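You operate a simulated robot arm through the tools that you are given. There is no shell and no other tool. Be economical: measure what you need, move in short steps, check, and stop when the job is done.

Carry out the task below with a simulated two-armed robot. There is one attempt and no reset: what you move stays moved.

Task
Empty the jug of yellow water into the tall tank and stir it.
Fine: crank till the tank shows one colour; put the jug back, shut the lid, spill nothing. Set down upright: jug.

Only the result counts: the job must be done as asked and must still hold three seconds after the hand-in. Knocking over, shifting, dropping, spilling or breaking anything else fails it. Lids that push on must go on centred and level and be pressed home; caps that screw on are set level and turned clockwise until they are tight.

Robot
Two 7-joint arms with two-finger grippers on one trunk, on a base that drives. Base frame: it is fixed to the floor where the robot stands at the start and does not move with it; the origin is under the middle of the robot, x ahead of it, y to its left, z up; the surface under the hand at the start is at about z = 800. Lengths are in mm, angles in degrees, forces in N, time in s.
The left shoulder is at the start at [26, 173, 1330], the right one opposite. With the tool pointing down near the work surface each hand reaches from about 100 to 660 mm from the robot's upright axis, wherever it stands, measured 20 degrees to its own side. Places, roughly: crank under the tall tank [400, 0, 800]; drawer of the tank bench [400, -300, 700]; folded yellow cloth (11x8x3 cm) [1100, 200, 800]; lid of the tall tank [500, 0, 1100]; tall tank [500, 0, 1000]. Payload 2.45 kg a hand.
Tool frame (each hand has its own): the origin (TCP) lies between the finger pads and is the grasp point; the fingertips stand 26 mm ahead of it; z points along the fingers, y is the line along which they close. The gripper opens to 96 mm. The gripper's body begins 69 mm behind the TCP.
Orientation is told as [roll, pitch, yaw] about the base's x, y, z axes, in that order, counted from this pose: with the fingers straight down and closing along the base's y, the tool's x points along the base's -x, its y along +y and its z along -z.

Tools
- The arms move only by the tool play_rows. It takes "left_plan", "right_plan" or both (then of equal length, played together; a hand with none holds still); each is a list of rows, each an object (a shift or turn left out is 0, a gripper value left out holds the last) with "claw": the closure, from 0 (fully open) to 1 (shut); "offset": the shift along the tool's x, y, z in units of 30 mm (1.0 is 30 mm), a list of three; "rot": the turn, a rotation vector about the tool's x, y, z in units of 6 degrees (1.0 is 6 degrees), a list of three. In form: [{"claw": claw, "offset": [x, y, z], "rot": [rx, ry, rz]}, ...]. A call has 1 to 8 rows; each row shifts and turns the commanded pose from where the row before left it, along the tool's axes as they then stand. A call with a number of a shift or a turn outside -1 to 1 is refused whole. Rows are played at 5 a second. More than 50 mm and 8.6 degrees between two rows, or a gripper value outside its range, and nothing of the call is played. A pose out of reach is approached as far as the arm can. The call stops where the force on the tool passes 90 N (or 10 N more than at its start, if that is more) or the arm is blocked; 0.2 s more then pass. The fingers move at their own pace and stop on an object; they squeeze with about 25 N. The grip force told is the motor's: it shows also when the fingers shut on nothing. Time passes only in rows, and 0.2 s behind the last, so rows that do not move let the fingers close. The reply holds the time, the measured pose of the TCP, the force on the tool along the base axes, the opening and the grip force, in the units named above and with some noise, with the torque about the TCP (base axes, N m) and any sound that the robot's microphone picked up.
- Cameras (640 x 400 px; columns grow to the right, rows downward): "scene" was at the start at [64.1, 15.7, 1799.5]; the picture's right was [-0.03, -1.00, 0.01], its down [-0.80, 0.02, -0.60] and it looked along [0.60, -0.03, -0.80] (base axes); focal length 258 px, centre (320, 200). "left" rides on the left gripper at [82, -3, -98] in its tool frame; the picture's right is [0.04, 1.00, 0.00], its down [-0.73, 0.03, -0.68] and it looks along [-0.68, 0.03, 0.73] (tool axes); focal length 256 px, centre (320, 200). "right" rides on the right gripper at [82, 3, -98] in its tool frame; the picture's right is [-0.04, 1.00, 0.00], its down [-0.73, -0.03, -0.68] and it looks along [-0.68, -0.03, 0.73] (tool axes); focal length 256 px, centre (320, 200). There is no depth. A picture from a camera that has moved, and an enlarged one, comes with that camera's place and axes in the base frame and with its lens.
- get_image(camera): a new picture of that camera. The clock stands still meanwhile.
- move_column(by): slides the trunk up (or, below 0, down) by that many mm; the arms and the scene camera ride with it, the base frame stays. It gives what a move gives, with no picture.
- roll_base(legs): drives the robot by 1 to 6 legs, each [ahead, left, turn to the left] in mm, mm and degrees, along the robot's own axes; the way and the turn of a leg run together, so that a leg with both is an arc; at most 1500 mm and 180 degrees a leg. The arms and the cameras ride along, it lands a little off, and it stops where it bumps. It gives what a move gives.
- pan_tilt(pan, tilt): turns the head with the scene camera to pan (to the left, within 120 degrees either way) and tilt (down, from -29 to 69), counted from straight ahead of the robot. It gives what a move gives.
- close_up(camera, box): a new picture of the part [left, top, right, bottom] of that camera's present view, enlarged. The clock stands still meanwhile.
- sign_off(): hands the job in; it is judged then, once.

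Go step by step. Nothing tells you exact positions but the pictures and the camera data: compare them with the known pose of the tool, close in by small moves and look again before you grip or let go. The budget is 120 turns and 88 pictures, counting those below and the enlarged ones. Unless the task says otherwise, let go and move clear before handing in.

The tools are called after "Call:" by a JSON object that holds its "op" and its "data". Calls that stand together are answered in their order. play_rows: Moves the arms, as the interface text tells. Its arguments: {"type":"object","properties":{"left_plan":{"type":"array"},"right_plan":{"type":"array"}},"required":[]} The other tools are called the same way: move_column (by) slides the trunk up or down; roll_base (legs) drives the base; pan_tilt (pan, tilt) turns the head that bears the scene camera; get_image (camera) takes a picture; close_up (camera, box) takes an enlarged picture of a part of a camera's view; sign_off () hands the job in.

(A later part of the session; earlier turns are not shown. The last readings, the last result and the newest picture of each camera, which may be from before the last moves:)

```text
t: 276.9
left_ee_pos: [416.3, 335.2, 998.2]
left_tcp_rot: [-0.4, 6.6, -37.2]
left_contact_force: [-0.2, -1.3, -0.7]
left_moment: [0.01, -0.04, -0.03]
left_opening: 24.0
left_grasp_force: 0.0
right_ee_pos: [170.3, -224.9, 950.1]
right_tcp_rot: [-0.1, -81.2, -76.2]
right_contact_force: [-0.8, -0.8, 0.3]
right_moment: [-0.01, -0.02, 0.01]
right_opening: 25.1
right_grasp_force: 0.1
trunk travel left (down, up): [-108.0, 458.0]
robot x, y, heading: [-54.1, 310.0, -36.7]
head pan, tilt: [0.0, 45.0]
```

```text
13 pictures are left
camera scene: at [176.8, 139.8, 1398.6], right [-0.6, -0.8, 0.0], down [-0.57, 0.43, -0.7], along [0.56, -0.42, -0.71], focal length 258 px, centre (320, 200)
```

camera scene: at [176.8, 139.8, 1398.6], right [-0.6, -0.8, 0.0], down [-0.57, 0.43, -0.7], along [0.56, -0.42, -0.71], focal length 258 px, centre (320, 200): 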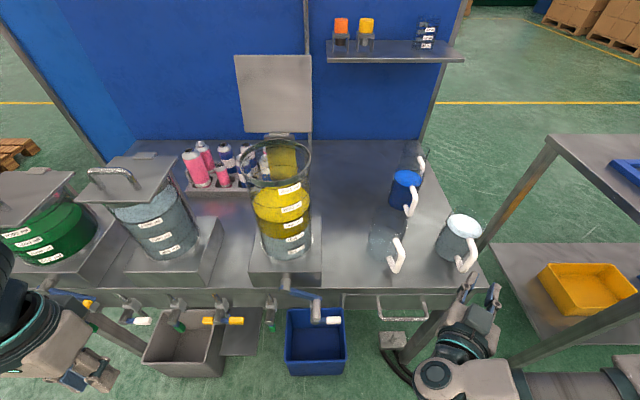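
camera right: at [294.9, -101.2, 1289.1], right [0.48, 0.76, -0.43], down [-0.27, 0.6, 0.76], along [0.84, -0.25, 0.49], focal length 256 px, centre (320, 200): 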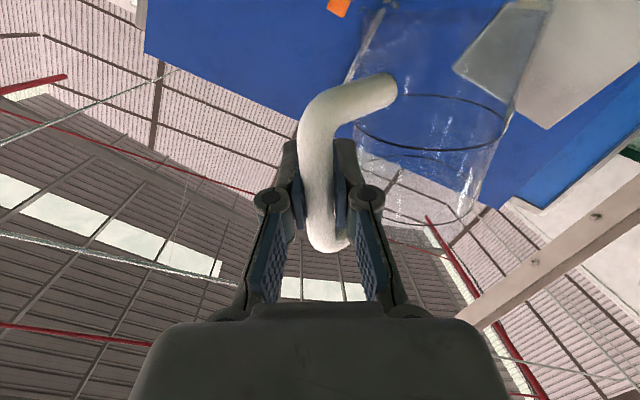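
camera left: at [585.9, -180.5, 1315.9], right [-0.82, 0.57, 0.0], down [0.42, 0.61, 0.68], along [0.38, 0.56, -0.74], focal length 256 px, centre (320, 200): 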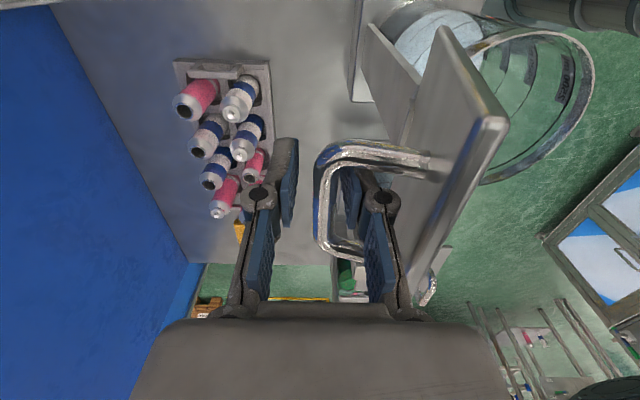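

Clear view of the crank now; enlarge it.

Call:
{"op": "close_up", "data": {"camera": "scene", "box": [256, 260, 352, 340]}}

```text
5.00 times, centred on (304, 300) of scene
camera zoom: at [176.8, 139.8, 1398.6], right [-0.6, -0.8, 0.0], down [-0.57, 0.43, -0.7], along [0.56, -0.42, -0.71], focal length 1289 px, centre (400, -300)
```

zoom: 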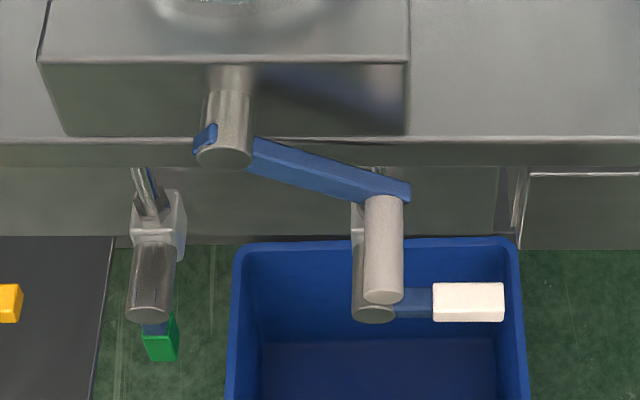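

Crank axis ≈ (l 297, z 850), handle at l≈225, z≈792, f 280–320. Bring the left hand (fingers down) above it.

Call:
{"op": "play_rows", "data": {"left_plan": [{"claw": 0, "offset": [0, -0.6, -0.2], "rot": [0, -0.14, 0]}, {"offset": [0, -0.9, 0], "rot": [0, -0.14, 0]}, {"offset": [0, -0.9, 0], "rot": [0, -0.14, 0]}, {"offset": [-0.3, -0.9, 0], "rot": [0, -0.14, 0]}, {"offset": [-0.5, -0.9, 0], "rot": [0, -0.14, 0]}, {"offset": [-0.6, -0.9, 0], "rot": [0, -0.14, 0]}, {"offset": [-0.6, -0.9, 0], "rot": [0, -0.14, 0]}, {"offset": [-0.6, -0.9, 0], "rot": [0, -0.13, 0]}]}}

Call:
{"op": "play_rows", "data": {"left_plan": [{"offset": [-0.6, -0.9, 0]}, {"offset": [-0.6, -0.9, 0]}, {"offset": [-0.6, -0.7, 0.3]}, {"offset": [-0.6, -0.4, 0.5]}, {"offset": [-0.5, 0, 0.6]}, {"offset": [-0.3, 0, 0.6]}, {"offset": [0, 0, 0.5]}, {}]}}

Call:
{"op": "get_image", "data": {"camera": "left"}}

```text
t: 278.7
left_ee_pos: [353.6, 120.8, 1005.6]
left_tcp_rot: [-0.1, -0.1, -37.0]
left_contact_force: [-0.3, 0.1, -0.2]
left_moment: [0.03, -0.01, 0.01]
left_opening: 96.2
left_grasp_force: 0.0
right_ee_pos: [169.6, -227.4, 948.1]
right_tcp_rot: [0.5, -81.1, -76.8]
right_contact_force: [0.1, -0.2, -0.3]
right_moment: [0.01, -0.01, -0.01]
right_opening: 24.9
right_grasp_force: 0.0
trunk travel left (down, up): [-108.0, 458.0]
robot x, y, heading: [-55.1, 308.5, -36.8]
head pan, tilt: [0.0, 45.0]
```

```text
t: 280.5
left_ee_pos: [378.5, -4.8, 930.4]
left_tcp_rot: [-0.2, -0.3, -37.0]
left_contact_force: [-0.5, 0.7, -0.1]
left_moment: [0.02, -0.03, 0.03]
left_opening: 96.0
left_grasp_force: 0.0
right_ee_pos: [170.1, -225.5, 949.7]
right_tcp_rot: [0.5, -81.1, -76.8]
right_contact_force: [-0.3, 0.3, -0.2]
right_moment: [-0.04, 0.0, -0.02]
right_opening: 24.9
right_grasp_force: 0.1
trunk travel left (down, up): [-108.0, 458.0]
robot x, y, heading: [-51.3, 308.1, -37.0]
head pan, tilt: [0.0, 45.0]
```

```text
11 pictures are left
camera left: at [310.3, 42.7, 1028.4], right [0.57, 0.82, 0.0], down [0.6, -0.41, 0.68], along [0.56, -0.39, -0.73], focal length 256 px, centre (320, 200)
```

left: 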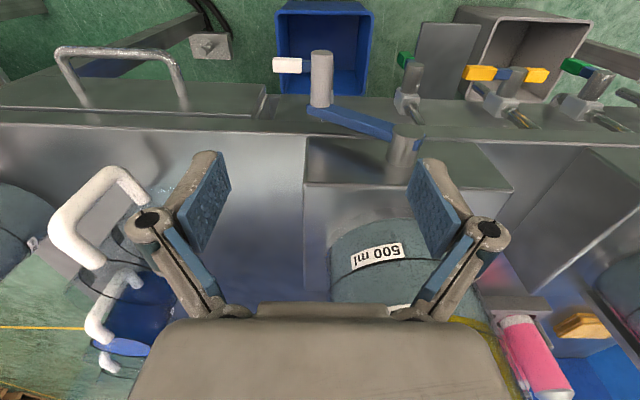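

The handle lines up laterally; move back 12 mm and descend onto it, then grip.

Call:
{"op": "play_rows", "data": {"left_plan": [{"offset": [0.2, -0.02, 0.4]}, {"offset": [0.2, -0.02, 0.55]}, {"offset": [0, 0, 0.6]}, {"offset": [0, 0, 0.6]}, {"offset": [0, 0, 0.6]}, {"offset": [0, 0, 0.6]}, {"offset": [0, 0, 0.6]}, {"offset": [0, 0, 0.5]}]}}

Call:
{"op": "play_rows", "data": {"left_plan": [{"claw": 0.6}, {"claw": 1}, {"claw": 1}, {"claw": 1}, {"claw": 1}]}}

Call:
{"op": "close_up", "data": {"camera": "scene", "box": [256, 250, 368, 340]}}

```text
t: 282.3
left_ee_pos: [368.0, 0.0, 795.5]
left_tcp_rot: [-0.3, -0.2, -37.0]
left_contact_force: [-0.4, 0.1, 0.4]
left_moment: [0.03, 0.04, -0.02]
left_opening: 95.8
left_grasp_force: 0.0
right_ee_pos: [169.7, -226.4, 949.4]
right_tcp_rot: [0.3, -81.1, -76.5]
right_contact_force: [-0.3, 0.1, 0.2]
right_moment: [0.02, -0.01, 0.01]
right_opening: 24.8
right_grasp_force: 0.0
trunk travel left (down, up): [-108.0, 458.0]
robot x, y, heading: [-52.5, 309.8, -36.7]
head pan, tilt: [0.0, 45.0]
```

```text
t: 283.5
left_ee_pos: [369.8, 1.7, 796.8]
left_tcp_rot: [-0.4, -0.2, -37.0]
left_contact_force: [5.3, 4.3, 5.9]
left_moment: [-0.07, -0.35, 1.08]
left_opening: 17.7
left_grasp_force: 43.3
right_ee_pos: [169.5, -224.3, 949.6]
right_tcp_rot: [0.1, -81.2, -76.5]
right_contact_force: [-0.9, -0.4, 0.3]
right_moment: [0.0, 0.02, 0.0]
right_opening: 25.0
right_grasp_force: 0.1
trunk travel left (down, up): [-108.0, 458.0]
robot x, y, heading: [-58.5, 303.2, -36.9]
head pan, tilt: [0.0, 45.0]
```

```text
4.44 times, centred on (312, 295) of scene
camera zoom: at [177.1, 138.9, 1398.6], right [-0.6, -0.8, 0.0], down [-0.57, 0.43, -0.7], along [0.56, -0.42, -0.71], focal length 1146 px, centre (356, -222)
```

zoom: 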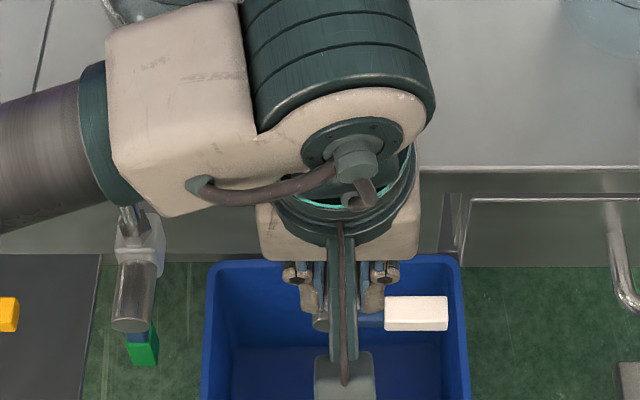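

Gripped the crank handle (17.7 mm). I'll regrip 9 mm higher for clearance over the taps and try the first 30°.

Call:
{"op": "play_rows", "data": {"left_plan": [{"claw": 0.7}, {}, {"offset": [0, 0, -0.3]}, {"claw": 1}, {"claw": 1}, {"claw": 1}]}}

Call:
{"op": "play_rows", "data": {"left_plan": [{"offset": [0, -0.387, -0.7]}, {"offset": [0, -0.197, -0.777]}, {}]}}

Call:
{"op": "play_rows", "data": {"left_plan": [{"offset": [0, 0.013, -0.8]}, {"offset": [0, 0.22, -0.77]}, {}]}}

```text
t: 284.9
left_ee_pos: [368.8, 0.0, 805.8]
left_tcp_rot: [-0.3, -0.2, -36.9]
left_contact_force: [2.1, 3.4, 3.5]
left_moment: [0.29, 0.14, 1.07]
left_opening: 17.9
left_grasp_force: 43.5
right_ee_pos: [169.4, -224.6, 949.9]
right_tcp_rot: [0.4, -81.2, -76.6]
right_contact_force: [0.5, 0.2, -0.6]
right_moment: [0.0, -0.01, 0.01]
right_opening: 24.9
right_grasp_force: 0.1
trunk travel left (down, up): [-108.0, 458.0]
robot x, y, heading: [-55.0, 309.4, -36.9]
head pan, tilt: [0.0, 45.0]
```

```text
t: 285.7
left_ee_pos: [359.6, -10.3, 849.7]
left_tcp_rot: [-0.3, 0.0, -36.9]
left_contact_force: [7.2, 13.7, -3.2]
left_moment: [0.37, 0.32, 1.1]
left_opening: 18.2
left_grasp_force: 43.1
right_ee_pos: [172.5, -222.9, 950.3]
right_tcp_rot: [-0.6, -81.2, -75.7]
right_contact_force: [0.4, -0.5, -0.6]
right_moment: [0.0, -0.01, 0.0]
right_opening: 24.7
right_grasp_force: 0.0
trunk travel left (down, up): [-108.0, 458.0]
robot x, y, heading: [-52.3, 309.1, -37.1]
head pan, tilt: [0.0, 45.0]
```

```text
t: 286.5
left_ee_pos: [366.3, -3.0, 894.0]
left_tcp_rot: [-0.2, 0.1, -36.8]
left_contact_force: [14.2, 31.4, -23.4]
left_moment: [0.63, 0.31, 1.03]
left_opening: 18.0
left_grasp_force: 42.9
right_ee_pos: [173.3, -220.9, 949.2]
right_tcp_rot: [-1.5, -81.2, -75.0]
right_contact_force: [0.3, -1.3, 0.0]
right_moment: [0.02, -0.02, -0.01]
right_opening: 24.8
right_grasp_force: 0.0
trunk travel left (down, up): [-108.0, 458.0]
robot x, y, heading: [-54.9, 310.3, -36.6]
head pan, tilt: [0.0, 45.0]
```

It turns. From three points the TCP circle is centred at about l=295, z=852, R≈87. Continue over the top with the refined circle.

Call:
{"op": "play_rows", "data": {"left_plan": [{"offset": [0, 0.693, -0.48]}, {"offset": [0, 0.587, -0.477]}, {"offset": [0, 0.69, -0.313]}, {"offset": [0, 0.747, -0.123]}, {}]}}

Call:
{"op": "play_rows", "data": {"left_plan": [{"offset": [0, 0.753, 0.077]}, {"offset": [0, 0.707, 0.267]}, {"offset": [0, 0.617, 0.443]}, {"offset": [0, 0.477, 0.587]}, {}]}}

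Call:
{"op": "play_rows", "data": {"left_plan": [{"offset": [0, 0.313, 0.69]}, {"offset": [0, 0.123, 0.747]}, {"offset": [0, -0.077, 0.753]}, {"offset": [0, -0.267, 0.707]}, {}]}}

```text
t: 287.7
left_ee_pos: [413.2, 60.4, 938.9]
left_tcp_rot: [-0.3, -0.3, -36.7]
left_contact_force: [8.6, -1.4, 13.7]
left_moment: [-0.28, -0.68, 1.12]
left_opening: 18.1
left_grasp_force: 43.9
right_ee_pos: [169.3, -223.9, 950.1]
right_tcp_rot: [0.0, -81.1, -76.4]
right_contact_force: [0.5, 0.6, 1.0]
right_moment: [-0.01, 0.01, -0.01]
right_opening: 24.9
right_grasp_force: 0.0
trunk travel left (down, up): [-108.0, 458.0]
robot x, y, heading: [-57.2, 308.9, -36.9]
head pan, tilt: [0.0, 45.0]
```

```text
t: 288.9
left_ee_pos: [455.1, 118.7, 894.9]
left_tcp_rot: [-0.2, -0.1, -37.0]
left_contact_force: [-6.3, -0.4, -1.0]
left_moment: [0.28, 0.66, 1.02]
left_opening: 17.6
left_grasp_force: 43.1
right_ee_pos: [167.7, -225.9, 948.5]
right_tcp_rot: [0.7, -81.1, -77.0]
right_contact_force: [1.3, 0.0, -0.2]
right_moment: [0.01, -0.03, -0.01]
right_opening: 24.8
right_grasp_force: 0.0
trunk travel left (down, up): [-108.0, 458.0]
robot x, y, heading: [-52.3, 310.9, -36.8]
head pan, tilt: [0.0, 45.0]
```

```text
t: 290.1
left_ee_pos: [460.9, 126.6, 806.8]
left_tcp_rot: [-0.3, 0.0, -36.8]
left_contact_force: [7.2, 32.3, -7.0]
left_moment: [-0.35, -0.08, 0.45]
left_opening: 17.1
left_grasp_force: 42.4
right_ee_pos: [172.9, -220.3, 950.9]
right_tcp_rot: [-1.0, -81.3, -75.4]
right_contact_force: [0.2, 0.0, 0.6]
right_moment: [-0.02, 0.03, 0.02]
right_opening: 24.9
right_grasp_force: 0.1
trunk travel left (down, up): [-108.0, 458.0]
robot x, y, heading: [-54.0, 309.6, -36.8]
head pan, tilt: [0.0, 45.0]
```

The crank has turned about 245°. To stay clear of the taps below, I'll sweep back over the top and look whether the tank mixes.

Call:
{"op": "play_rows", "data": {"left_plan": [{"offset": [0, 0.547, -0.643]}, {"offset": [0, 0.08, -0.79]}, {"offset": [0, -0.13, -0.78]}, {"offset": [0, -0.327, -0.723]}, {"offset": [0, -0.5, -0.61]}, {"offset": [0, -0.643, -0.463]}, {"offset": [0, -0.74, -0.28]}, {"offset": [0, -0.79, -0.08]}]}}

Call:
{"op": "play_rows", "data": {"left_plan": [{"offset": [0, -0.78, 0.13]}, {"offset": [0, -0.723, 0.327]}, {"offset": [0, -0.61, 0.5]}, {"offset": [0, -0.463, 0.643]}, {"offset": [0, -0.28, 0.74]}, {"offset": [0, -0.08, 0.79]}, {"offset": [0, 0.13, 0.78]}, {}]}}

Call:
{"op": "get_image", "data": {"camera": "scene"}}

```text
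t: 291.9
left_ee_pos: [414.8, 59.6, 944.9]
left_tcp_rot: [-0.5, -0.6, -36.6]
left_contact_force: [15.5, -7.7, 13.6]
left_moment: [-0.16, -0.69, 0.1]
left_opening: 18.2
left_grasp_force: 43.8
right_ee_pos: [169.0, -226.8, 950.3]
right_tcp_rot: [0.7, -81.1, -76.9]
right_contact_force: [0.4, -0.3, 0.4]
right_moment: [-0.01, -0.02, -0.04]
right_opening: 24.9
right_grasp_force: 0.0
trunk travel left (down, up): [-108.0, 458.0]
robot x, y, heading: [-55.3, 304.5, -37.0]
head pan, tilt: [0.0, 45.0]
```

```text
t: 293.7
left_ee_pos: [359.7, -7.5, 819.5]
left_tcp_rot: [-0.2, 0.1, -37.2]
left_contact_force: [-13.0, -12.5, -7.8]
left_moment: [-0.05, 0.47, 0.53]
left_opening: 17.1
left_grasp_force: 43.1
right_ee_pos: [168.5, -227.5, 948.5]
right_tcp_rot: [0.7, -81.0, -77.0]
right_contact_force: [-0.6, -0.7, -1.2]
right_moment: [-0.03, 0.03, -0.04]
right_opening: 24.7
right_grasp_force: 0.0
trunk travel left (down, up): [-108.0, 458.0]
robot x, y, heading: [-56.7, 311.1, -36.9]
head pan, tilt: [0.0, 45.0]
```

```text
9 pictures are left
camera scene: at [173.7, 131.4, 1397.8], right [-0.6, -0.8, -0.01], down [-0.57, 0.43, -0.7], along [0.56, -0.42, -0.71], focal length 258 px, centre (320, 200)
```

scene: 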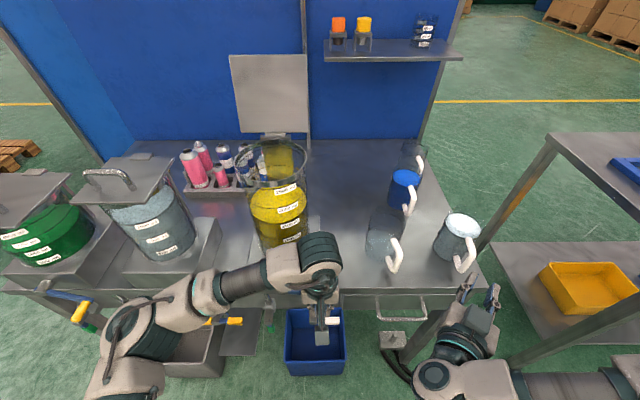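

It mixes well already — the tank is yellow almost throughout. I'll do several more sweeps.

Call:
{"op": "play_rows", "data": {"left_plan": [{"offset": [0, -0.13, -0.78]}, {"offset": [0, 0.08, -0.79]}, {"offset": [0, 0.28, -0.74]}, {"offset": [0, 0.463, -0.643]}, {"offset": [0, 0.61, -0.5]}, {"offset": [0, 0.723, -0.327]}, {"offset": [0, 0.78, -0.13]}]}}

Call:
{"op": "play_rows", "data": {"left_plan": [{"offset": [0, 0.79, 0.08]}, {"offset": [0, 0.74, 0.28]}, {"offset": [0, 0.643, 0.463]}, {"offset": [0, 0.5, 0.61]}, {"offset": [0, 0.327, 0.723]}, {"offset": [0, 0.13, 0.78]}, {"offset": [0, -0.08, 0.79]}]}}

Call:
{"op": "play_rows", "data": {"left_plan": [{"offset": [0, 0.08, -0.79]}, {"offset": [0, -0.13, -0.78]}, {"offset": [0, -0.327, -0.723]}, {"offset": [0, -0.5, -0.61]}, {"offset": [0, -0.643, -0.463]}, {"offset": [0, -0.74, -0.28]}, {"offset": [0, -0.79, -0.08]}]}}

Call:
{"op": "play_rows", "data": {"left_plan": [{"offset": [0, -0.78, 0.13]}, {"offset": [0, -0.723, 0.327]}, {"offset": [0, -0.61, 0.5]}, {"offset": [0, -0.463, 0.643]}, {"offset": [0, -0.28, 0.74]}, {"offset": [0, -0.08, 0.79]}, {"offset": [0, 0.13, 0.78]}]}}

Call:
{"op": "play_rows", "data": {"left_plan": [{"offset": [0, -0.13, -0.78]}, {"offset": [0, 0.08, -0.79]}, {"offset": [0, 0.28, -0.74]}, {"offset": [0, 0.463, -0.643]}, {"offset": [0, 0.61, -0.5]}, {"offset": [0, 0.723, -0.327]}, {"offset": [0, 0.78, -0.13]}]}}

Call:
{"op": "play_rows", "data": {"left_plan": [{"offset": [0, 0.79, 0.08]}, {"offset": [0, 0.74, 0.28]}, {"offset": [0, 0.643, 0.463]}, {"offset": [0, 0.5, 0.61]}, {"offset": [0, 0.327, 0.723]}, {"offset": [0, 0.13, 0.78]}, {"offset": [0, -0.08, 0.79]}]}}

Call:
{"op": "play_rows", "data": {"left_plan": [{"offset": [0, 0.08, -0.79]}, {"offset": [0, -0.13, -0.78]}, {"offset": [0, -0.327, -0.723]}, {"offset": [0, -0.5, -0.61]}, {"offset": [0, -0.643, -0.463]}, {"offset": [0, -0.74, -0.28]}, {"offset": [0, -0.79, -0.08]}]}}

Call:
{"op": "play_rows", "data": {"left_plan": [{"offset": [0, -0.78, 0.13]}, {"offset": [0, -0.723, 0.327]}, {"offset": [0, -0.61, 0.5]}, {"offset": [0, -0.463, 0.643]}, {"offset": [0, -0.28, 0.74]}, {"offset": [0, -0.08, 0.79]}, {"offset": [0, 0.13, 0.78]}, {}]}}

Call:
{"op": "close_up", "data": {"camera": "scene", "box": [220, 130, 348, 270]}}

```text
t: 295.3
left_ee_pos: [413.9, 61.7, 940.3]
left_tcp_rot: [-0.3, -0.1, -37.0]
left_contact_force: [-9.8, 1.8, -4.9]
left_moment: [-0.06, 0.48, 1.03]
left_opening: 18.0
left_grasp_force: 43.5
right_ee_pos: [168.0, -225.8, 949.2]
right_tcp_rot: [0.5, -81.2, -76.8]
right_contact_force: [1.1, -0.5, -0.2]
right_moment: [-0.02, 0.01, -0.02]
right_opening: 25.1
right_grasp_force: 0.0
trunk travel left (down, up): [-108.0, 458.0]
robot x, y, heading: [-53.6, 306.0, -36.8]
head pan, tilt: [0.0, 45.0]
```

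```text
t: 296.9
left_ee_pos: [463.9, 127.3, 831.6]
left_tcp_rot: [-0.5, -0.8, -37.3]
left_contact_force: [-27.6, -37.5, 18.4]
left_moment: [-0.57, 1.38, 0.76]
left_opening: 18.2
left_grasp_force: 43.3
right_ee_pos: [164.4, -229.2, 949.8]
right_tcp_rot: [2.5, -81.0, -78.9]
right_contact_force: [-1.1, -0.1, -0.7]
right_moment: [0.02, 0.0, 0.0]
right_opening: 25.0
right_grasp_force: 0.1
trunk travel left (down, up): [-108.0, 458.0]
robot x, y, heading: [-51.5, 308.1, -37.0]
head pan, tilt: [0.0, 45.0]
```

```text
t: 298.5
left_ee_pos: [413.5, 58.6, 945.4]
left_tcp_rot: [-0.4, -0.6, -36.7]
left_contact_force: [16.5, -8.9, 20.0]
left_moment: [-0.08, -0.4, -0.92]
left_opening: 18.3
left_grasp_force: 43.4
right_ee_pos: [169.1, -226.6, 950.9]
right_tcp_rot: [0.7, -81.1, -77.0]
right_contact_force: [0.7, -0.8, -0.6]
right_moment: [0.03, 0.0, 0.0]
right_opening: 25.3
right_grasp_force: 0.0
trunk travel left (down, up): [-108.0, 458.0]
robot x, y, heading: [-57.2, 312.7, -37.0]
head pan, tilt: [0.0, 45.0]
```

```text
t: 300.1
left_ee_pos: [360.8, -8.5, 821.2]
left_tcp_rot: [-0.2, 0.0, -37.1]
left_contact_force: [-7.6, -9.6, -2.6]
left_moment: [0.27, 0.34, 0.53]
left_opening: 17.4
left_grasp_force: 41.9
right_ee_pos: [167.9, -228.0, 947.2]
right_tcp_rot: [0.8, -80.9, -77.1]
right_contact_force: [-0.1, 1.1, 0.3]
right_moment: [0.0, -0.04, 0.0]
right_opening: 24.9
right_grasp_force: 0.1
trunk travel left (down, up): [-108.0, 458.0]
robot x, y, heading: [-52.7, 309.0, -36.9]
head pan, tilt: [0.0, 45.0]
```

```text
t: 301.7
left_ee_pos: [413.6, 60.2, 940.5]
left_tcp_rot: [-0.3, -0.2, -37.1]
left_contact_force: [-3.6, -0.8, -9.3]
left_moment: [-0.04, 0.45, 1.06]
left_opening: 18.0
left_grasp_force: 43.2
right_ee_pos: [169.8, -226.6, 947.8]
right_tcp_rot: [0.3, -81.2, -76.6]
right_contact_force: [0.7, 0.3, -0.4]
right_moment: [-0.03, -0.05, -0.02]
right_opening: 25.0
right_grasp_force: 0.1
trunk travel left (down, up): [-108.0, 458.0]
robot x, y, heading: [-52.3, 310.6, -36.9]
head pan, tilt: [0.0, 45.0]
```

```text
t: 303.3
left_ee_pos: [462.7, 127.0, 831.9]
left_tcp_rot: [-0.6, -0.6, -37.2]
left_contact_force: [-25.6, -38.5, 18.8]
left_moment: [-0.63, 1.49, 0.76]
left_opening: 18.3
left_grasp_force: 43.4
right_ee_pos: [164.9, -230.6, 948.5]
right_tcp_rot: [2.7, -81.0, -78.9]
right_contact_force: [-0.3, -0.7, -0.2]
right_moment: [0.06, 0.01, 0.04]
right_opening: 24.9
right_grasp_force: 0.0
trunk travel left (down, up): [-108.0, 458.0]
robot x, y, heading: [-57.2, 308.3, -37.0]
head pan, tilt: [0.0, 45.0]
```

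```text
t: 304.9
left_ee_pos: [414.0, 60.6, 942.8]
left_tcp_rot: [-0.4, -0.5, -36.7]
left_contact_force: [11.8, -5.4, 19.2]
left_moment: [-0.36, -0.88, 0.16]
left_opening: 18.1
left_grasp_force: 43.7
right_ee_pos: [167.9, -226.4, 950.1]
right_tcp_rot: [0.8, -81.1, -77.1]
right_contact_force: [-0.6, -0.1, 0.0]
right_moment: [0.01, -0.01, 0.01]
right_opening: 24.8
right_grasp_force: 0.1
trunk travel left (down, up): [-108.0, 458.0]
robot x, y, heading: [-53.0, 308.4, -36.8]
head pan, tilt: [0.0, 45.0]
```

```text
t: 306.7
left_ee_pos: [360.4, -9.4, 821.6]
left_tcp_rot: [-0.4, 0.0, -37.0]
left_contact_force: [-7.1, -17.5, -8.2]
left_moment: [-0.23, 0.22, 0.53]
left_opening: 17.5
left_grasp_force: 42.9
right_ee_pos: [168.0, -228.9, 946.9]
right_tcp_rot: [0.6, -81.0, -77.0]
right_contact_force: [-0.4, 0.7, 0.5]
right_moment: [0.0, 0.0, -0.03]
right_opening: 24.9
right_grasp_force: 0.0
trunk travel left (down, up): [-108.0, 458.0]
robot x, y, heading: [-53.8, 310.1, -36.9]
head pan, tilt: [0.0, 45.0]
```

```text
2.86 times, centred on (284, 200) of scene
camera zoom: at [174.4, 130.3, 1397.6], right [-0.6, -0.8, -0.01], down [-0.57, 0.43, -0.7], along [0.56, -0.42, -0.71], focal length 736 px, centre (423, 200)
```

zoom: 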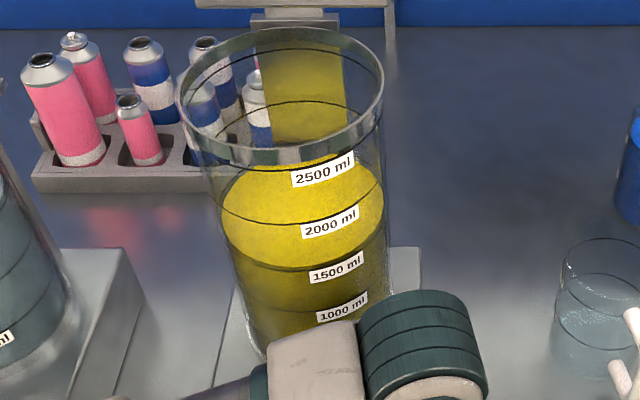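

The tank shows yellow throughout. Two more full sweeps for certainty, then let go of the crank and rise.

Call:
{"op": "play_rows", "data": {"left_plan": [{"offset": [0, -0.13, -0.78]}, {"offset": [0, 0.08, -0.79]}, {"offset": [0, 0.28, -0.74]}, {"offset": [0, 0.463, -0.643]}, {"offset": [0, 0.61, -0.5]}, {"offset": [0, 0.723, -0.327]}, {"offset": [0, 0.78, -0.13]}]}}

Call:
{"op": "play_rows", "data": {"left_plan": [{"offset": [0, 0.79, 0.08]}, {"offset": [0, 0.74, 0.28]}, {"offset": [0, 0.643, 0.463]}, {"offset": [0, 0.5, 0.61]}, {"offset": [0, 0.327, 0.723]}, {"offset": [0, 0.13, 0.78]}, {"offset": [0, -0.08, 0.79]}]}}

Call:
{"op": "play_rows", "data": {"left_plan": [{"offset": [0, 0.08, -0.79]}, {"offset": [0, -0.13, -0.78]}, {"offset": [0, -0.327, -0.723]}, {"offset": [0, -0.5, -0.61]}, {"offset": [0, -0.643, -0.463]}, {"offset": [0, -0.74, -0.28]}, {"offset": [0, -0.79, -0.08]}]}}

Call:
{"op": "play_rows", "data": {"left_plan": [{"offset": [0, -0.78, 0.13]}, {"offset": [0, -0.723, 0.327]}, {"offset": [0, -0.61, 0.5]}, {"offset": [0, -0.463, 0.643]}, {"offset": [0, -0.28, 0.74]}, {"offset": [0, -0.08, 0.79]}, {"offset": [0, 0.13, 0.78]}]}}

Call:
{"op": "play_rows", "data": {"left_plan": [{"offset": [0, -0.13, -0.78]}, {"offset": [0, 0.08, -0.79]}, {"offset": [0, 0.28, -0.74]}, {"offset": [0, 0.463, -0.643]}, {"offset": [0, 0.61, -0.5]}, {"offset": [0, 0.723, -0.327]}, {"offset": [0, 0.78, -0.13]}]}}

Call:
{"op": "play_rows", "data": {"left_plan": [{"offset": [0, 0.79, 0.08]}, {"offset": [0, 0.74, 0.28]}, {"offset": [0, 0.643, 0.463]}, {"offset": [0, 0.5, 0.61]}, {"offset": [0, 0.327, 0.723]}, {"offset": [0, 0.13, 0.78]}, {"offset": [0, -0.08, 0.79]}]}}

Call:
{"op": "play_rows", "data": {"left_plan": [{"offset": [0, 0.08, -0.79]}, {"offset": [0, -0.13, -0.78]}, {"offset": [0, -0.327, -0.723]}, {"offset": [0, -0.5, -0.61]}, {"offset": [0, -0.643, -0.463]}, {"offset": [0, -0.74, -0.28]}, {"offset": [0, -0.79, -0.08]}]}}

Call:
{"op": "play_rows", "data": {"left_plan": [{"offset": [0, -0.78, 0.13]}, {"offset": [0, -0.723, 0.327]}, {"offset": [0, -0.61, 0.5]}, {"offset": [0, -0.463, 0.643]}, {"offset": [0, -0.28, 0.74]}, {"offset": [0, -0.08, 0.79]}, {"offset": [0, 0.13, 0.78]}, {}]}}

Call:
{"op": "play_rows", "data": {"left_plan": [{"claw": 0.4}, {"claw": 0}, {}, {"offset": [0.2, 0, -0.5]}, {"offset": [0.3, 0, -0.8]}, {"offset": [0.3, 0, -0.8]}, {"offset": [0.2, 0, -0.8]}, {"offset": [0, 0, -0.8]}]}}

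Call:
{"op": "get_image", "data": {"camera": "scene"}}

```text
t: 308.3
left_ee_pos: [413.8, 60.4, 941.0]
left_tcp_rot: [-0.2, -0.1, -37.0]
left_contact_force: [-4.6, -2.1, -4.6]
left_moment: [-0.11, 0.44, 1.05]
left_opening: 18.1
left_grasp_force: 43.2
right_ee_pos: [170.1, -225.8, 949.4]
right_tcp_rot: [0.2, -81.1, -76.6]
right_contact_force: [0.4, -0.2, -0.1]
right_moment: [0.04, -0.02, 0.0]
right_opening: 25.0
right_grasp_force: 0.1
trunk travel left (down, up): [-108.0, 458.0]
robot x, y, heading: [-56.4, 307.9, -37.1]
head pan, tilt: [0.0, 45.0]
```

```text
t: 309.9
left_ee_pos: [463.2, 127.3, 832.4]
left_tcp_rot: [-0.5, -0.6, -37.3]
left_contact_force: [-27.7, -37.9, 19.9]
left_moment: [-0.7, 1.57, 0.86]
left_opening: 18.3
left_grasp_force: 44.0
right_ee_pos: [163.4, -229.8, 948.8]
right_tcp_rot: [2.6, -81.0, -78.9]
right_contact_force: [0.0, 0.4, 0.5]
right_moment: [0.0, 0.01, -0.04]
right_opening: 24.7
right_grasp_force: 0.0
trunk travel left (down, up): [-108.0, 458.0]
robot x, y, heading: [-51.5, 307.7, -36.9]
head pan, tilt: [0.0, 45.0]
```

```text
t: 311.5
left_ee_pos: [412.7, 58.8, 944.3]
left_tcp_rot: [-0.4, -0.6, -36.8]
left_contact_force: [16.5, -9.2, 22.9]
left_moment: [-0.35, -0.72, 0.11]
left_opening: 18.5
left_grasp_force: 43.8
right_ee_pos: [169.8, -225.8, 950.9]
right_tcp_rot: [0.7, -81.2, -77.1]
right_contact_force: [0.1, 0.3, -0.2]
right_moment: [0.02, -0.01, -0.02]
right_opening: 24.9
right_grasp_force: 0.1
trunk travel left (down, up): [-108.0, 458.0]
robot x, y, heading: [-53.9, 309.6, -36.8]
head pan, tilt: [0.0, 45.0]
```

```text
t: 313.1
left_ee_pos: [360.3, -8.9, 822.0]
left_tcp_rot: [-0.2, 0.0, -37.2]
left_contact_force: [-10.7, -8.1, -2.9]
left_moment: [0.26, 0.28, 0.5]
left_opening: 17.3
left_grasp_force: 43.0
right_ee_pos: [166.0, -227.6, 947.2]
right_tcp_rot: [0.9, -81.0, -77.3]
right_contact_force: [-0.5, 1.0, -0.2]
right_moment: [-0.03, -0.01, 0.01]
right_opening: 25.0
right_grasp_force: 0.0
trunk travel left (down, up): [-108.0, 458.0]
robot x, y, heading: [-54.9, 305.9, -36.9]
head pan, tilt: [0.0, 45.0]
```

```text
t: 314.7
left_ee_pos: [413.9, 60.8, 942.2]
left_tcp_rot: [-0.5, -0.2, -37.1]
left_contact_force: [-8.2, 1.5, -1.8]
left_moment: [-0.07, 0.59, 1.06]
left_opening: 18.3
left_grasp_force: 43.2
right_ee_pos: [169.0, -226.4, 949.7]
right_tcp_rot: [0.5, -81.1, -76.9]
right_contact_force: [1.0, -0.1, -0.5]
right_moment: [0.01, 0.0, -0.01]
right_opening: 25.0
right_grasp_force: 0.1
trunk travel left (down, up): [-108.0, 458.0]
robot x, y, heading: [-53.4, 310.5, -37.0]
head pan, tilt: [0.0, 45.0]
```

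```text
t: 316.3
left_ee_pos: [463.8, 127.8, 832.3]
left_tcp_rot: [-0.6, -0.7, -37.3]
left_contact_force: [-23.0, -41.6, 20.2]
left_moment: [-0.77, 1.33, 0.74]
left_opening: 18.0
left_grasp_force: 43.6
right_ee_pos: [163.9, -230.1, 948.5]
right_tcp_rot: [2.5, -81.0, -78.9]
right_contact_force: [0.2, 0.7, -0.1]
right_moment: [0.01, -0.02, -0.01]
right_opening: 24.9
right_grasp_force: 0.1
trunk travel left (down, up): [-108.0, 458.0]
robot x, y, heading: [-53.7, 308.9, -36.9]
head pan, tilt: [0.0, 45.0]
```

```text
t: 317.9
left_ee_pos: [414.3, 59.8, 944.4]
left_tcp_rot: [-0.3, -0.6, -36.7]
left_contact_force: [15.4, -7.9, 18.1]
left_moment: [0.03, -0.32, -0.87]
left_opening: 18.6
left_grasp_force: 44.1
right_ee_pos: [168.2, -225.5, 949.5]
right_tcp_rot: [0.6, -81.0, -76.9]
right_contact_force: [0.1, 0.0, 0.5]
right_moment: [-0.01, -0.02, 0.01]
right_opening: 24.9
right_grasp_force: 0.1
trunk travel left (down, up): [-108.0, 458.0]
robot x, y, heading: [-57.4, 309.4, -36.9]
head pan, tilt: [0.0, 45.0]
```

```text
t: 319.7
left_ee_pos: [361.5, -9.8, 821.5]
left_tcp_rot: [-0.2, 0.2, -37.2]
left_contact_force: [-9.7, -14.0, -7.2]
left_moment: [-0.06, 0.41, 0.48]
left_opening: 17.2
left_grasp_force: 43.1
right_ee_pos: [167.5, -227.2, 947.9]
right_tcp_rot: [0.7, -81.0, -76.9]
right_contact_force: [-0.3, -0.3, 0.2]
right_moment: [-0.02, -0.02, -0.03]
right_opening: 25.0
right_grasp_force: 0.0
trunk travel left (down, up): [-108.0, 458.0]
robot x, y, heading: [-56.2, 309.3, -37.1]
head pan, tilt: [0.0, 45.0]
```

```text
t: 321.5
left_ee_pos: [338.5, 11.3, 935.9]
left_tcp_rot: [-0.2, -0.2, -37.0]
left_contact_force: [-0.6, 0.5, 0.6]
left_moment: [0.04, -0.03, 0.0]
left_opening: 96.1
left_grasp_force: 0.1
right_ee_pos: [167.4, -225.7, 948.8]
right_tcp_rot: [0.6, -81.1, -77.0]
right_contact_force: [0.3, 0.7, 0.4]
right_moment: [-0.01, 0.0, 0.0]
right_opening: 24.9
right_grasp_force: 0.0
trunk travel left (down, up): [-108.0, 458.0]
robot x, y, heading: [-53.9, 306.6, -36.7]
head pan, tilt: [0.0, 45.0]
```

```text
7 pictures are left
camera scene: at [175.2, 136.7, 1398.6], right [-0.6, -0.8, 0.0], down [-0.57, 0.43, -0.7], along [0.56, -0.42, -0.71], focal length 258 px, centre (320, 200)
```

scene: 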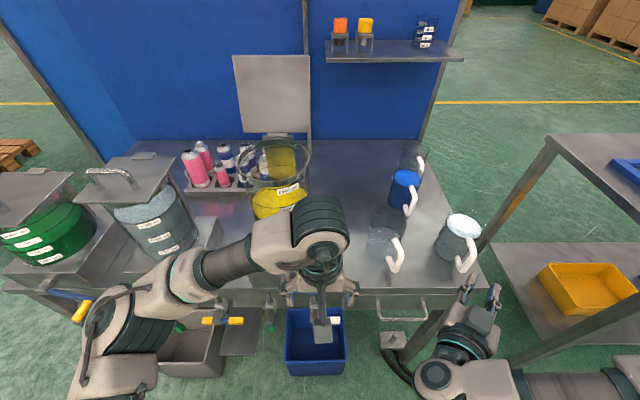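

Crank released. Now to close the lid as I opened it: first bring the left hand back/left and yaw it 90°, and start raising the trunk.

Call:
{"op": "play_rows", "data": {"left_plan": [{"offset": [0.7, 0.3, 0]}, {"offset": [0.7, 0.7, 0]}, {"offset": [0.7, 0.9, 0]}, {"offset": [0.6, 0.95, 0]}, {"offset": [0.5, 0.95, 0]}, {"offset": [0.3, 0.95, 0]}, {"offset": [0.1, 0.95, 0]}, {"offset": [0, 0.95, 0]}]}}

Call:
{"op": "play_rows", "data": {"left_plan": [{"rot": [0, 0, -0.94]}, {"rot": [0, 0, -0.94]}, {"rot": [0, 0, -0.94]}, {"rot": [0, 0, -0.94]}, {"rot": [0, 0, -0.94]}, {"rot": [0, 0, -0.94]}, {"rot": [0, 0, -0.94]}, {"rot": [0, 0, -0.94]}]}}

Call:
{"op": "play_rows", "data": {"left_plan": [{"rot": [0, 0, -0.94]}, {"rot": [0, 0, -0.94]}, {"rot": [0, 0, -0.94]}, {"rot": [0, 0, -0.94]}, {"rot": [0, 0, -0.94]}, {"rot": [0, 0, -0.94]}, {"rot": [0, 0, -0.94]}, {"rot": [0, 0, -0.9]}]}}

Call:
{"op": "move_column", "data": {"by": 60}}

Call:
{"op": "play_rows", "data": {"left_plan": [{}, {}, {}, {}], "right_plan": [{}, {}, {}, {}]}}

Call:
{"op": "move_column", "data": {"by": 60}}

Call:
{"op": "play_rows", "data": {"left_plan": [{}, {}, {}, {}], "right_plan": [{}, {}, {}, {}]}}

Call:
{"op": "move_column", "data": {"by": 60}}

Call:
{"op": "play_rows", "data": {"left_plan": [{}, {}, {}, {}], "right_plan": [{}, {}, {}, {}]}}

Call:
{"op": "move_column", "data": {"by": 60}}

Call:
{"op": "play_rows", "data": {"left_plan": [{}, {}, {}, {}], "right_plan": [{}, {}, {}, {}]}}

Call:
{"op": "move_column", "data": {"by": 60}}

Call:
{"op": "play_rows", "data": {"left_plan": [{}, {}, {}, {}, {}], "right_plan": [{}, {}, {}, {}, {}]}}

```text
t: 323.3
left_ee_pos: [373.1, 239.3, 933.8]
left_tcp_rot: [-0.3, -0.3, -37.0]
left_contact_force: [0.5, 0.3, 0.3]
left_moment: [-0.02, -0.01, 0.0]
left_opening: 95.8
left_grasp_force: 0.0
right_ee_pos: [169.8, -224.7, 950.9]
right_tcp_rot: [-0.1, -81.2, -76.2]
right_contact_force: [0.8, -0.1, 0.7]
right_moment: [0.01, -0.03, -0.03]
right_opening: 25.0
right_grasp_force: 0.0
trunk travel left (down, up): [-108.0, 458.0]
robot x, y, heading: [-52.0, 309.7, -37.0]
head pan, tilt: [0.0, 45.0]
```

```text
t: 325.1
left_ee_pos: [373.1, 236.2, 933.2]
left_tcp_rot: [-0.3, 0.2, 8.3]
left_contact_force: [-0.1, -0.3, 0.1]
left_moment: [0.01, 0.0, -0.04]
left_opening: 95.9
left_grasp_force: 0.1
right_ee_pos: [169.9, -225.6, 949.3]
right_tcp_rot: [0.1, -81.2, -76.5]
right_contact_force: [-0.6, -0.2, 0.5]
right_moment: [0.04, 0.03, 0.0]
right_opening: 25.0
right_grasp_force: 0.1
trunk travel left (down, up): [-108.0, 458.0]
robot x, y, heading: [-56.7, 313.9, -36.7]
head pan, tilt: [0.0, 45.0]
```

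```text
t: 326.9
left_ee_pos: [373.7, 237.1, 932.7]
left_tcp_rot: [-0.1, 0.3, 53.1]
left_contact_force: [0.4, 0.8, 0.6]
left_moment: [0.01, 0.0, 0.01]
left_opening: 96.1
left_grasp_force: 0.0
right_ee_pos: [169.9, -224.5, 949.7]
right_tcp_rot: [0.1, -81.2, -76.4]
right_contact_force: [-0.5, 0.2, 0.8]
right_moment: [0.01, 0.0, 0.03]
right_opening: 24.8
right_grasp_force: 0.0
trunk travel left (down, up): [-108.0, 458.0]
robot x, y, heading: [-52.5, 309.4, -36.8]
head pan, tilt: [0.0, 45.0]
```

```text
t: 327.9
left_ee_pos: [373.3, 236.4, 991.1]
left_tcp_rot: [0.0, 0.3, 53.0]
left_contact_force: [-0.1, -0.1, -0.2]
left_moment: [0.01, 0.02, 0.0]
left_opening: 96.0
left_grasp_force: 0.0
right_ee_pos: [169.5, -225.2, 1009.0]
right_tcp_rot: [-0.5, -81.1, -75.8]
right_contact_force: [-0.4, -1.6, -0.4]
right_moment: [-0.02, -0.02, -0.04]
right_opening: 25.0
right_grasp_force: 0.0
trunk travel left (down, up): [-168.0, 398.0]
robot x, y, heading: [-52.8, 306.7, -36.7]
head pan, tilt: [0.0, 45.0]
```

```text
t: 328.9
left_ee_pos: [374.1, 237.6, 993.2]
left_tcp_rot: [-0.2, 0.3, 53.0]
left_contact_force: [-0.1, -0.2, -0.7]
left_moment: [0.0, 0.03, -0.01]
left_opening: 95.9
left_grasp_force: 0.0
right_ee_pos: [169.7, -224.0, 1008.9]
right_tcp_rot: [0.2, -81.2, -76.4]
right_contact_force: [0.5, 0.2, 0.5]
right_moment: [-0.01, -0.02, 0.0]
right_opening: 25.0
right_grasp_force: 0.0
trunk travel left (down, up): [-168.0, 398.0]
robot x, y, heading: [-54.4, 309.0, -36.7]
head pan, tilt: [0.0, 45.0]
```

```text
t: 329.9
left_ee_pos: [373.7, 236.4, 1052.3]
left_tcp_rot: [-0.1, 0.3, 53.1]
left_contact_force: [0.0, 0.2, -0.8]
left_moment: [0.0, 0.0, 0.05]
left_opening: 96.1
left_grasp_force: 0.1
right_ee_pos: [170.9, -225.7, 1068.8]
right_tcp_rot: [-0.3, -81.1, -76.1]
right_contact_force: [-0.1, -1.0, -0.1]
right_moment: [-0.03, -0.01, -0.04]
right_opening: 24.9
right_grasp_force: 0.0
trunk travel left (down, up): [-228.0, 338.0]
robot x, y, heading: [-54.5, 309.5, -36.9]
head pan, tilt: [0.0, 45.0]
```

```text
t: 330.9
left_ee_pos: [373.6, 236.8, 1053.4]
left_tcp_rot: [-0.1, 0.3, 53.0]
left_contact_force: [0.0, -0.4, -0.2]
left_moment: [0.03, -0.03, 0.0]
left_opening: 95.6
left_grasp_force: 0.0
right_ee_pos: [168.2, -223.8, 1069.4]
right_tcp_rot: [0.1, -81.2, -76.5]
right_contact_force: [0.0, 0.1, -0.3]
right_moment: [-0.02, -0.03, -0.02]
right_opening: 25.0
right_grasp_force: 0.1
trunk travel left (down, up): [-228.0, 338.0]
robot x, y, heading: [-55.2, 305.6, -36.9]
head pan, tilt: [0.0, 45.0]
```

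```text
t: 331.9
left_ee_pos: [373.9, 237.7, 1113.2]
left_tcp_rot: [-0.1, 0.3, 53.1]
left_contact_force: [0.0, 0.3, 0.0]
left_moment: [0.05, 0.0, -0.01]
left_opening: 96.1
left_grasp_force: 0.0
right_ee_pos: [170.0, -224.3, 1129.7]
right_tcp_rot: [-0.1, -81.1, -76.2]
right_contact_force: [-0.5, 0.0, -1.2]
right_moment: [-0.03, 0.02, 0.0]
right_opening: 24.7
right_grasp_force: 0.0
trunk travel left (down, up): [-288.0, 278.0]
robot x, y, heading: [-48.4, 310.1, -37.0]
head pan, tilt: [0.0, 45.0]
```

```text
t: 332.9
left_ee_pos: [373.5, 236.6, 1112.2]
left_tcp_rot: [-0.2, 0.3, 53.1]
left_contact_force: [-0.1, -0.6, -0.5]
left_moment: [0.01, 0.01, -0.02]
left_opening: 95.9
left_grasp_force: 0.1
right_ee_pos: [170.2, -225.1, 1129.2]
right_tcp_rot: [0.2, -81.1, -76.5]
right_contact_force: [-0.4, -0.3, 0.4]
right_moment: [0.0, 0.0, 0.0]
right_opening: 25.0
right_grasp_force: 0.0
trunk travel left (down, up): [-288.0, 278.0]
robot x, y, heading: [-54.2, 308.7, -37.1]
head pan, tilt: [0.0, 45.0]
```

```text
t: 333.9
left_ee_pos: [372.4, 236.6, 1172.5]
left_tcp_rot: [-0.1, 0.3, 53.0]
left_contact_force: [0.2, -0.4, 0.2]
left_moment: [0.01, 0.01, 0.01]
left_opening: 96.0
left_grasp_force: 0.0
right_ee_pos: [169.2, -223.9, 1189.0]
right_tcp_rot: [0.0, -81.0, -76.4]
right_contact_force: [-0.1, 0.2, 0.0]
right_moment: [-0.03, -0.01, -0.01]
right_opening: 25.1
right_grasp_force: 0.0
trunk travel left (down, up): [-348.0, 218.0]
robot x, y, heading: [-51.6, 310.3, -36.9]
head pan, tilt: [0.0, 45.0]
```

```text
t: 334.9
left_ee_pos: [373.9, 236.0, 1172.9]
left_tcp_rot: [-0.1, 0.3, 53.0]
left_contact_force: [-0.4, -0.2, -0.4]
left_moment: [0.0, 0.0, -0.02]
left_opening: 96.0
left_grasp_force: 0.0
right_ee_pos: [170.6, -225.2, 1188.8]
right_tcp_rot: [0.3, -81.3, -76.6]
right_contact_force: [0.6, 0.7, 0.5]
right_moment: [0.0, -0.02, -0.02]
right_opening: 25.1
right_grasp_force: 0.1
trunk travel left (down, up): [-348.0, 218.0]
robot x, y, heading: [-55.7, 308.5, -37.0]
head pan, tilt: [0.0, 45.0]
```

```text
t: 335.9
left_ee_pos: [372.6, 236.5, 1231.0]
left_tcp_rot: [-0.1, 0.2, 53.0]
left_contact_force: [0.2, 0.3, 0.8]
left_moment: [0.03, -0.02, 0.01]
left_opening: 95.9
left_grasp_force: 0.0
right_ee_pos: [170.1, -224.8, 1249.7]
right_tcp_rot: [0.2, -81.1, -76.5]
right_contact_force: [-0.3, -0.6, -1.0]
right_moment: [-0.02, 0.0, 0.01]
right_opening: 25.0
right_grasp_force: 0.1
trunk travel left (down, up): [-408.0, 158.0]
robot x, y, heading: [-53.9, 310.0, -36.8]
head pan, tilt: [0.0, 45.0]
```

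```text
t: 337.1
left_ee_pos: [373.0, 236.2, 1233.4]
left_tcp_rot: [-0.2, 0.2, 53.0]
left_contact_force: [0.0, 0.5, -0.2]
left_moment: [-0.01, -0.02, 0.01]
left_opening: 96.2
left_grasp_force: 0.1
right_ee_pos: [169.7, -224.7, 1249.6]
right_tcp_rot: [0.4, -81.2, -76.6]
right_contact_force: [0.2, -0.5, 0.0]
right_moment: [-0.01, -0.03, 0.01]
right_opening: 25.2
right_grasp_force: 0.1
trunk travel left (down, up): [-408.0, 158.0]
robot x, y, heading: [-54.4, 309.0, -36.9]
head pan, tilt: [0.0, 45.0]
```

Raise the left hand a bit more and drive forward in small legs to the earlier stance.

Call:
{"op": "play_rows", "data": {"left_plan": [{"offset": [0, 0, -0.4]}, {"offset": [0, 0, -0.7]}, {"offset": [0, 0, -0.7]}, {"offset": [0, 0, -0.5]}, {}]}}

Call:
{"op": "roll_base", "data": {"legs": [[40, 0, 0]]}}

Call:
{"op": "play_rows", "data": {"left_plan": [{}, {}, {}, {}, {}, {}], "right_plan": [{}, {}, {}, {}, {}, {}]}}

Call:
{"op": "roll_base", "data": {"legs": [[40, 0, 0]]}}

Call:
{"op": "play_rows", "data": {"left_plan": [{}, {}, {}, {}, {}, {}], "right_plan": [{}, {}, {}, {}, {}, {}]}}

Call:
{"op": "roll_base", "data": {"legs": [[40, 0, 0]]}}

Call:
{"op": "play_rows", "data": {"left_plan": [{}, {}, {}, {}, {}, {}], "right_plan": [{}, {}, {}, {}, {}, {}]}}

Call:
{"op": "roll_base", "data": {"legs": [[40, 0, 0]]}}

Call:
{"op": "play_rows", "data": {"left_plan": [{}, {}, {}, {}, {}, {}], "right_plan": [{}, {}, {}, {}, {}, {}]}}

Call:
{"op": "roll_base", "data": {"legs": [[30, 0, 0]]}}

Call:
{"op": "play_rows", "data": {"left_plan": [{}, {}, {}, {}, {}, {}, {}, {}], "right_plan": [{}, {}, {}, {}, {}, {}, {}, {}]}}

```text
t: 338.3
left_ee_pos: [373.6, 236.3, 1301.6]
left_tcp_rot: [-0.2, 0.3, 53.1]
left_contact_force: [-0.5, -0.5, -0.6]
left_moment: [0.03, 0.03, -0.01]
left_opening: 96.2
left_grasp_force: 0.0
right_ee_pos: [169.6, -226.1, 1249.0]
right_tcp_rot: [0.3, -81.2, -76.6]
right_contact_force: [0.0, 0.4, 0.3]
right_moment: [-0.01, -0.03, -0.01]
right_opening: 24.8
right_grasp_force: 0.0
trunk travel left (down, up): [-408.0, 158.0]
robot x, y, heading: [-50.8, 310.9, -36.7]
head pan, tilt: [0.0, 45.0]
```

```text
t: 339.2
left_ee_pos: [397.7, 219.1, 1305.2]
left_tcp_rot: [-0.5, 0.4, 53.0]
left_contact_force: [0.1, 0.4, 1.7]
left_moment: [-0.01, -0.02, -0.01]
left_opening: 96.1
left_grasp_force: 0.1
right_ee_pos: [195.2, -243.1, 1253.3]
right_tcp_rot: [2.4, -81.4, -78.7]
right_contact_force: [0.5, 0.2, 0.3]
right_moment: [-0.02, 0.04, 0.02]
right_opening: 25.2
right_grasp_force: 0.1
trunk travel left (down, up): [-408.0, 158.0]
robot x, y, heading: [-22.0, 282.7, -37.0]
head pan, tilt: [0.0, 45.0]
```

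```text
t: 340.6
left_ee_pos: [404.6, 214.5, 1303.0]
left_tcp_rot: [-0.4, 0.3, 53.0]
left_contact_force: [-0.8, -0.1, 0.1]
left_moment: [-0.02, 0.0, 0.03]
left_opening: 96.0
left_grasp_force: 0.0
right_ee_pos: [198.9, -247.6, 1250.9]
right_tcp_rot: [1.1, -81.2, -77.4]
right_contact_force: [-0.5, 0.7, -0.6]
right_moment: [0.0, 0.01, 0.01]
right_opening: 25.2
right_grasp_force: 0.0
trunk travel left (down, up): [-408.0, 158.0]
robot x, y, heading: [-21.9, 287.4, -36.8]
head pan, tilt: [0.0, 45.0]
```

```text
t: 341.4
left_ee_pos: [428.1, 197.2, 1307.2]
left_tcp_rot: [-0.9, 0.3, 52.9]
left_contact_force: [-0.2, 0.4, 1.0]
left_moment: [0.03, -0.02, 0.0]
left_opening: 95.9
left_grasp_force: 0.0
right_ee_pos: [223.7, -267.0, 1254.0]
right_tcp_rot: [3.2, -81.6, -79.4]
right_contact_force: [0.7, 0.2, 0.7]
right_moment: [0.0, 0.0, 0.05]
right_opening: 25.0
right_grasp_force: 0.0
trunk travel left (down, up): [-408.0, 158.0]
robot x, y, heading: [12.1, 257.7, -36.9]
head pan, tilt: [0.0, 45.0]
```

```text
t: 342.9
left_ee_pos: [432.9, 192.9, 1303.4]
left_tcp_rot: [-0.6, 0.4, 52.9]
left_contact_force: [0.6, 0.2, -0.7]
left_moment: [0.01, -0.01, 0.03]
left_opening: 95.9
left_grasp_force: 0.0
right_ee_pos: [229.7, -270.1, 1253.5]
right_tcp_rot: [1.9, -81.4, -78.2]
right_contact_force: [-0.2, -0.7, -0.2]
right_moment: [0.01, -0.01, -0.01]
right_opening: 25.1
right_grasp_force: 0.1
trunk travel left (down, up): [-408.0, 158.0]
robot x, y, heading: [7.6, 264.6, -36.8]
head pan, tilt: [0.0, 45.0]
```

```text
t: 343.7
left_ee_pos: [458.0, 174.0, 1308.0]
left_tcp_rot: [-1.1, 0.3, 53.0]
left_contact_force: [-0.3, -0.2, 0.8]
left_moment: [0.0, -0.04, -0.02]
left_opening: 96.1
left_grasp_force: 0.0
right_ee_pos: [254.0, -288.3, 1256.8]
right_tcp_rot: [4.2, -81.8, -80.3]
right_contact_force: [-0.7, -0.2, -0.2]
right_moment: [0.02, 0.03, -0.02]
right_opening: 25.1
right_grasp_force: 0.1
trunk travel left (down, up): [-408.0, 158.0]
robot x, y, heading: [41.8, 238.6, -36.7]
head pan, tilt: [0.0, 45.0]
```

```text
t: 345.1
left_ee_pos: [462.7, 170.5, 1305.2]
left_tcp_rot: [-0.7, 0.4, 53.1]
left_contact_force: [-0.4, -0.1, -0.4]
left_moment: [0.03, 0.02, 0.01]
left_opening: 95.9
left_grasp_force: 0.1
right_ee_pos: [260.4, -292.0, 1253.9]
right_tcp_rot: [2.8, -81.6, -79.0]
right_contact_force: [-0.1, -0.1, 0.0]
right_moment: [-0.01, 0.05, 0.02]
right_opening: 25.2
right_grasp_force: 0.0
trunk travel left (down, up): [-408.0, 158.0]
robot x, y, heading: [45.0, 236.1, -36.8]
head pan, tilt: [0.0, 45.0]
```

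```text
t: 346.0
left_ee_pos: [487.5, 152.1, 1309.5]
left_tcp_rot: [-1.3, 0.3, 53.0]
left_contact_force: [-1.5, 0.2, 1.0]
left_moment: [-0.02, -0.02, -0.05]
left_opening: 95.9
left_grasp_force: 0.2
right_ee_pos: [283.9, -311.9, 1258.4]
right_tcp_rot: [5.0, -81.9, -81.3]
right_contact_force: [0.2, 0.9, 1.4]
right_moment: [0.02, -0.02, 0.01]
right_opening: 25.1
right_grasp_force: 0.1
trunk travel left (down, up): [-408.0, 158.0]
robot x, y, heading: [75.3, 213.4, -37.1]
head pan, tilt: [0.0, 45.0]
```

```text
t: 347.4
left_ee_pos: [493.5, 148.5, 1305.8]
left_tcp_rot: [-1.0, 0.4, 53.0]
left_contact_force: [0.2, -1.2, 0.2]
left_moment: [-0.05, -0.02, -0.01]
left_opening: 95.8
left_grasp_force: 0.2
right_ee_pos: [289.3, -314.9, 1255.6]
right_tcp_rot: [3.7, -81.5, -79.9]
right_contact_force: [-0.5, -0.4, 0.2]
right_moment: [-0.01, 0.03, 0.02]
right_opening: 25.0
right_grasp_force: 0.0
trunk travel left (down, up): [-408.0, 158.0]
robot x, y, heading: [75.9, 215.4, -36.8]
head pan, tilt: [0.0, 45.0]
```

```text
t: 348.2
left_ee_pos: [511.3, 134.8, 1310.6]
left_tcp_rot: [-1.6, 0.4, 52.9]
left_contact_force: [-0.1, 0.5, 0.4]
left_moment: [-0.03, -0.03, 0.0]
left_opening: 95.9
left_grasp_force: 0.0
right_ee_pos: [307.2, -328.3, 1259.4]
right_tcp_rot: [5.9, -81.9, -82.0]
right_contact_force: [-0.9, 0.0, 0.8]
right_moment: [-0.01, -0.03, -0.01]
right_opening: 25.0
right_grasp_force: 0.1
trunk travel left (down, up): [-408.0, 158.0]
robot x, y, heading: [100.4, 193.8, -37.1]
head pan, tilt: [0.0, 45.0]
```

```text
t: 350.0
left_ee_pos: [514.4, 133.4, 1309.2]
left_tcp_rot: [-1.2, 0.4, 53.0]
left_contact_force: [-0.3, -0.4, 1.1]
left_moment: [-0.02, 0.01, 0.0]
left_opening: 96.2
left_grasp_force: 0.1
right_ee_pos: [311.3, -331.7, 1257.7]
right_tcp_rot: [4.7, -81.6, -80.8]
right_contact_force: [-0.6, 0.6, -0.7]
right_moment: [0.02, 0.0, -0.02]
right_opening: 24.9
right_grasp_force: 0.1
trunk travel left (down, up): [-408.0, 158.0]
robot x, y, heading: [100.1, 196.6, -37.1]
head pan, tilt: [0.0, 45.0]
```

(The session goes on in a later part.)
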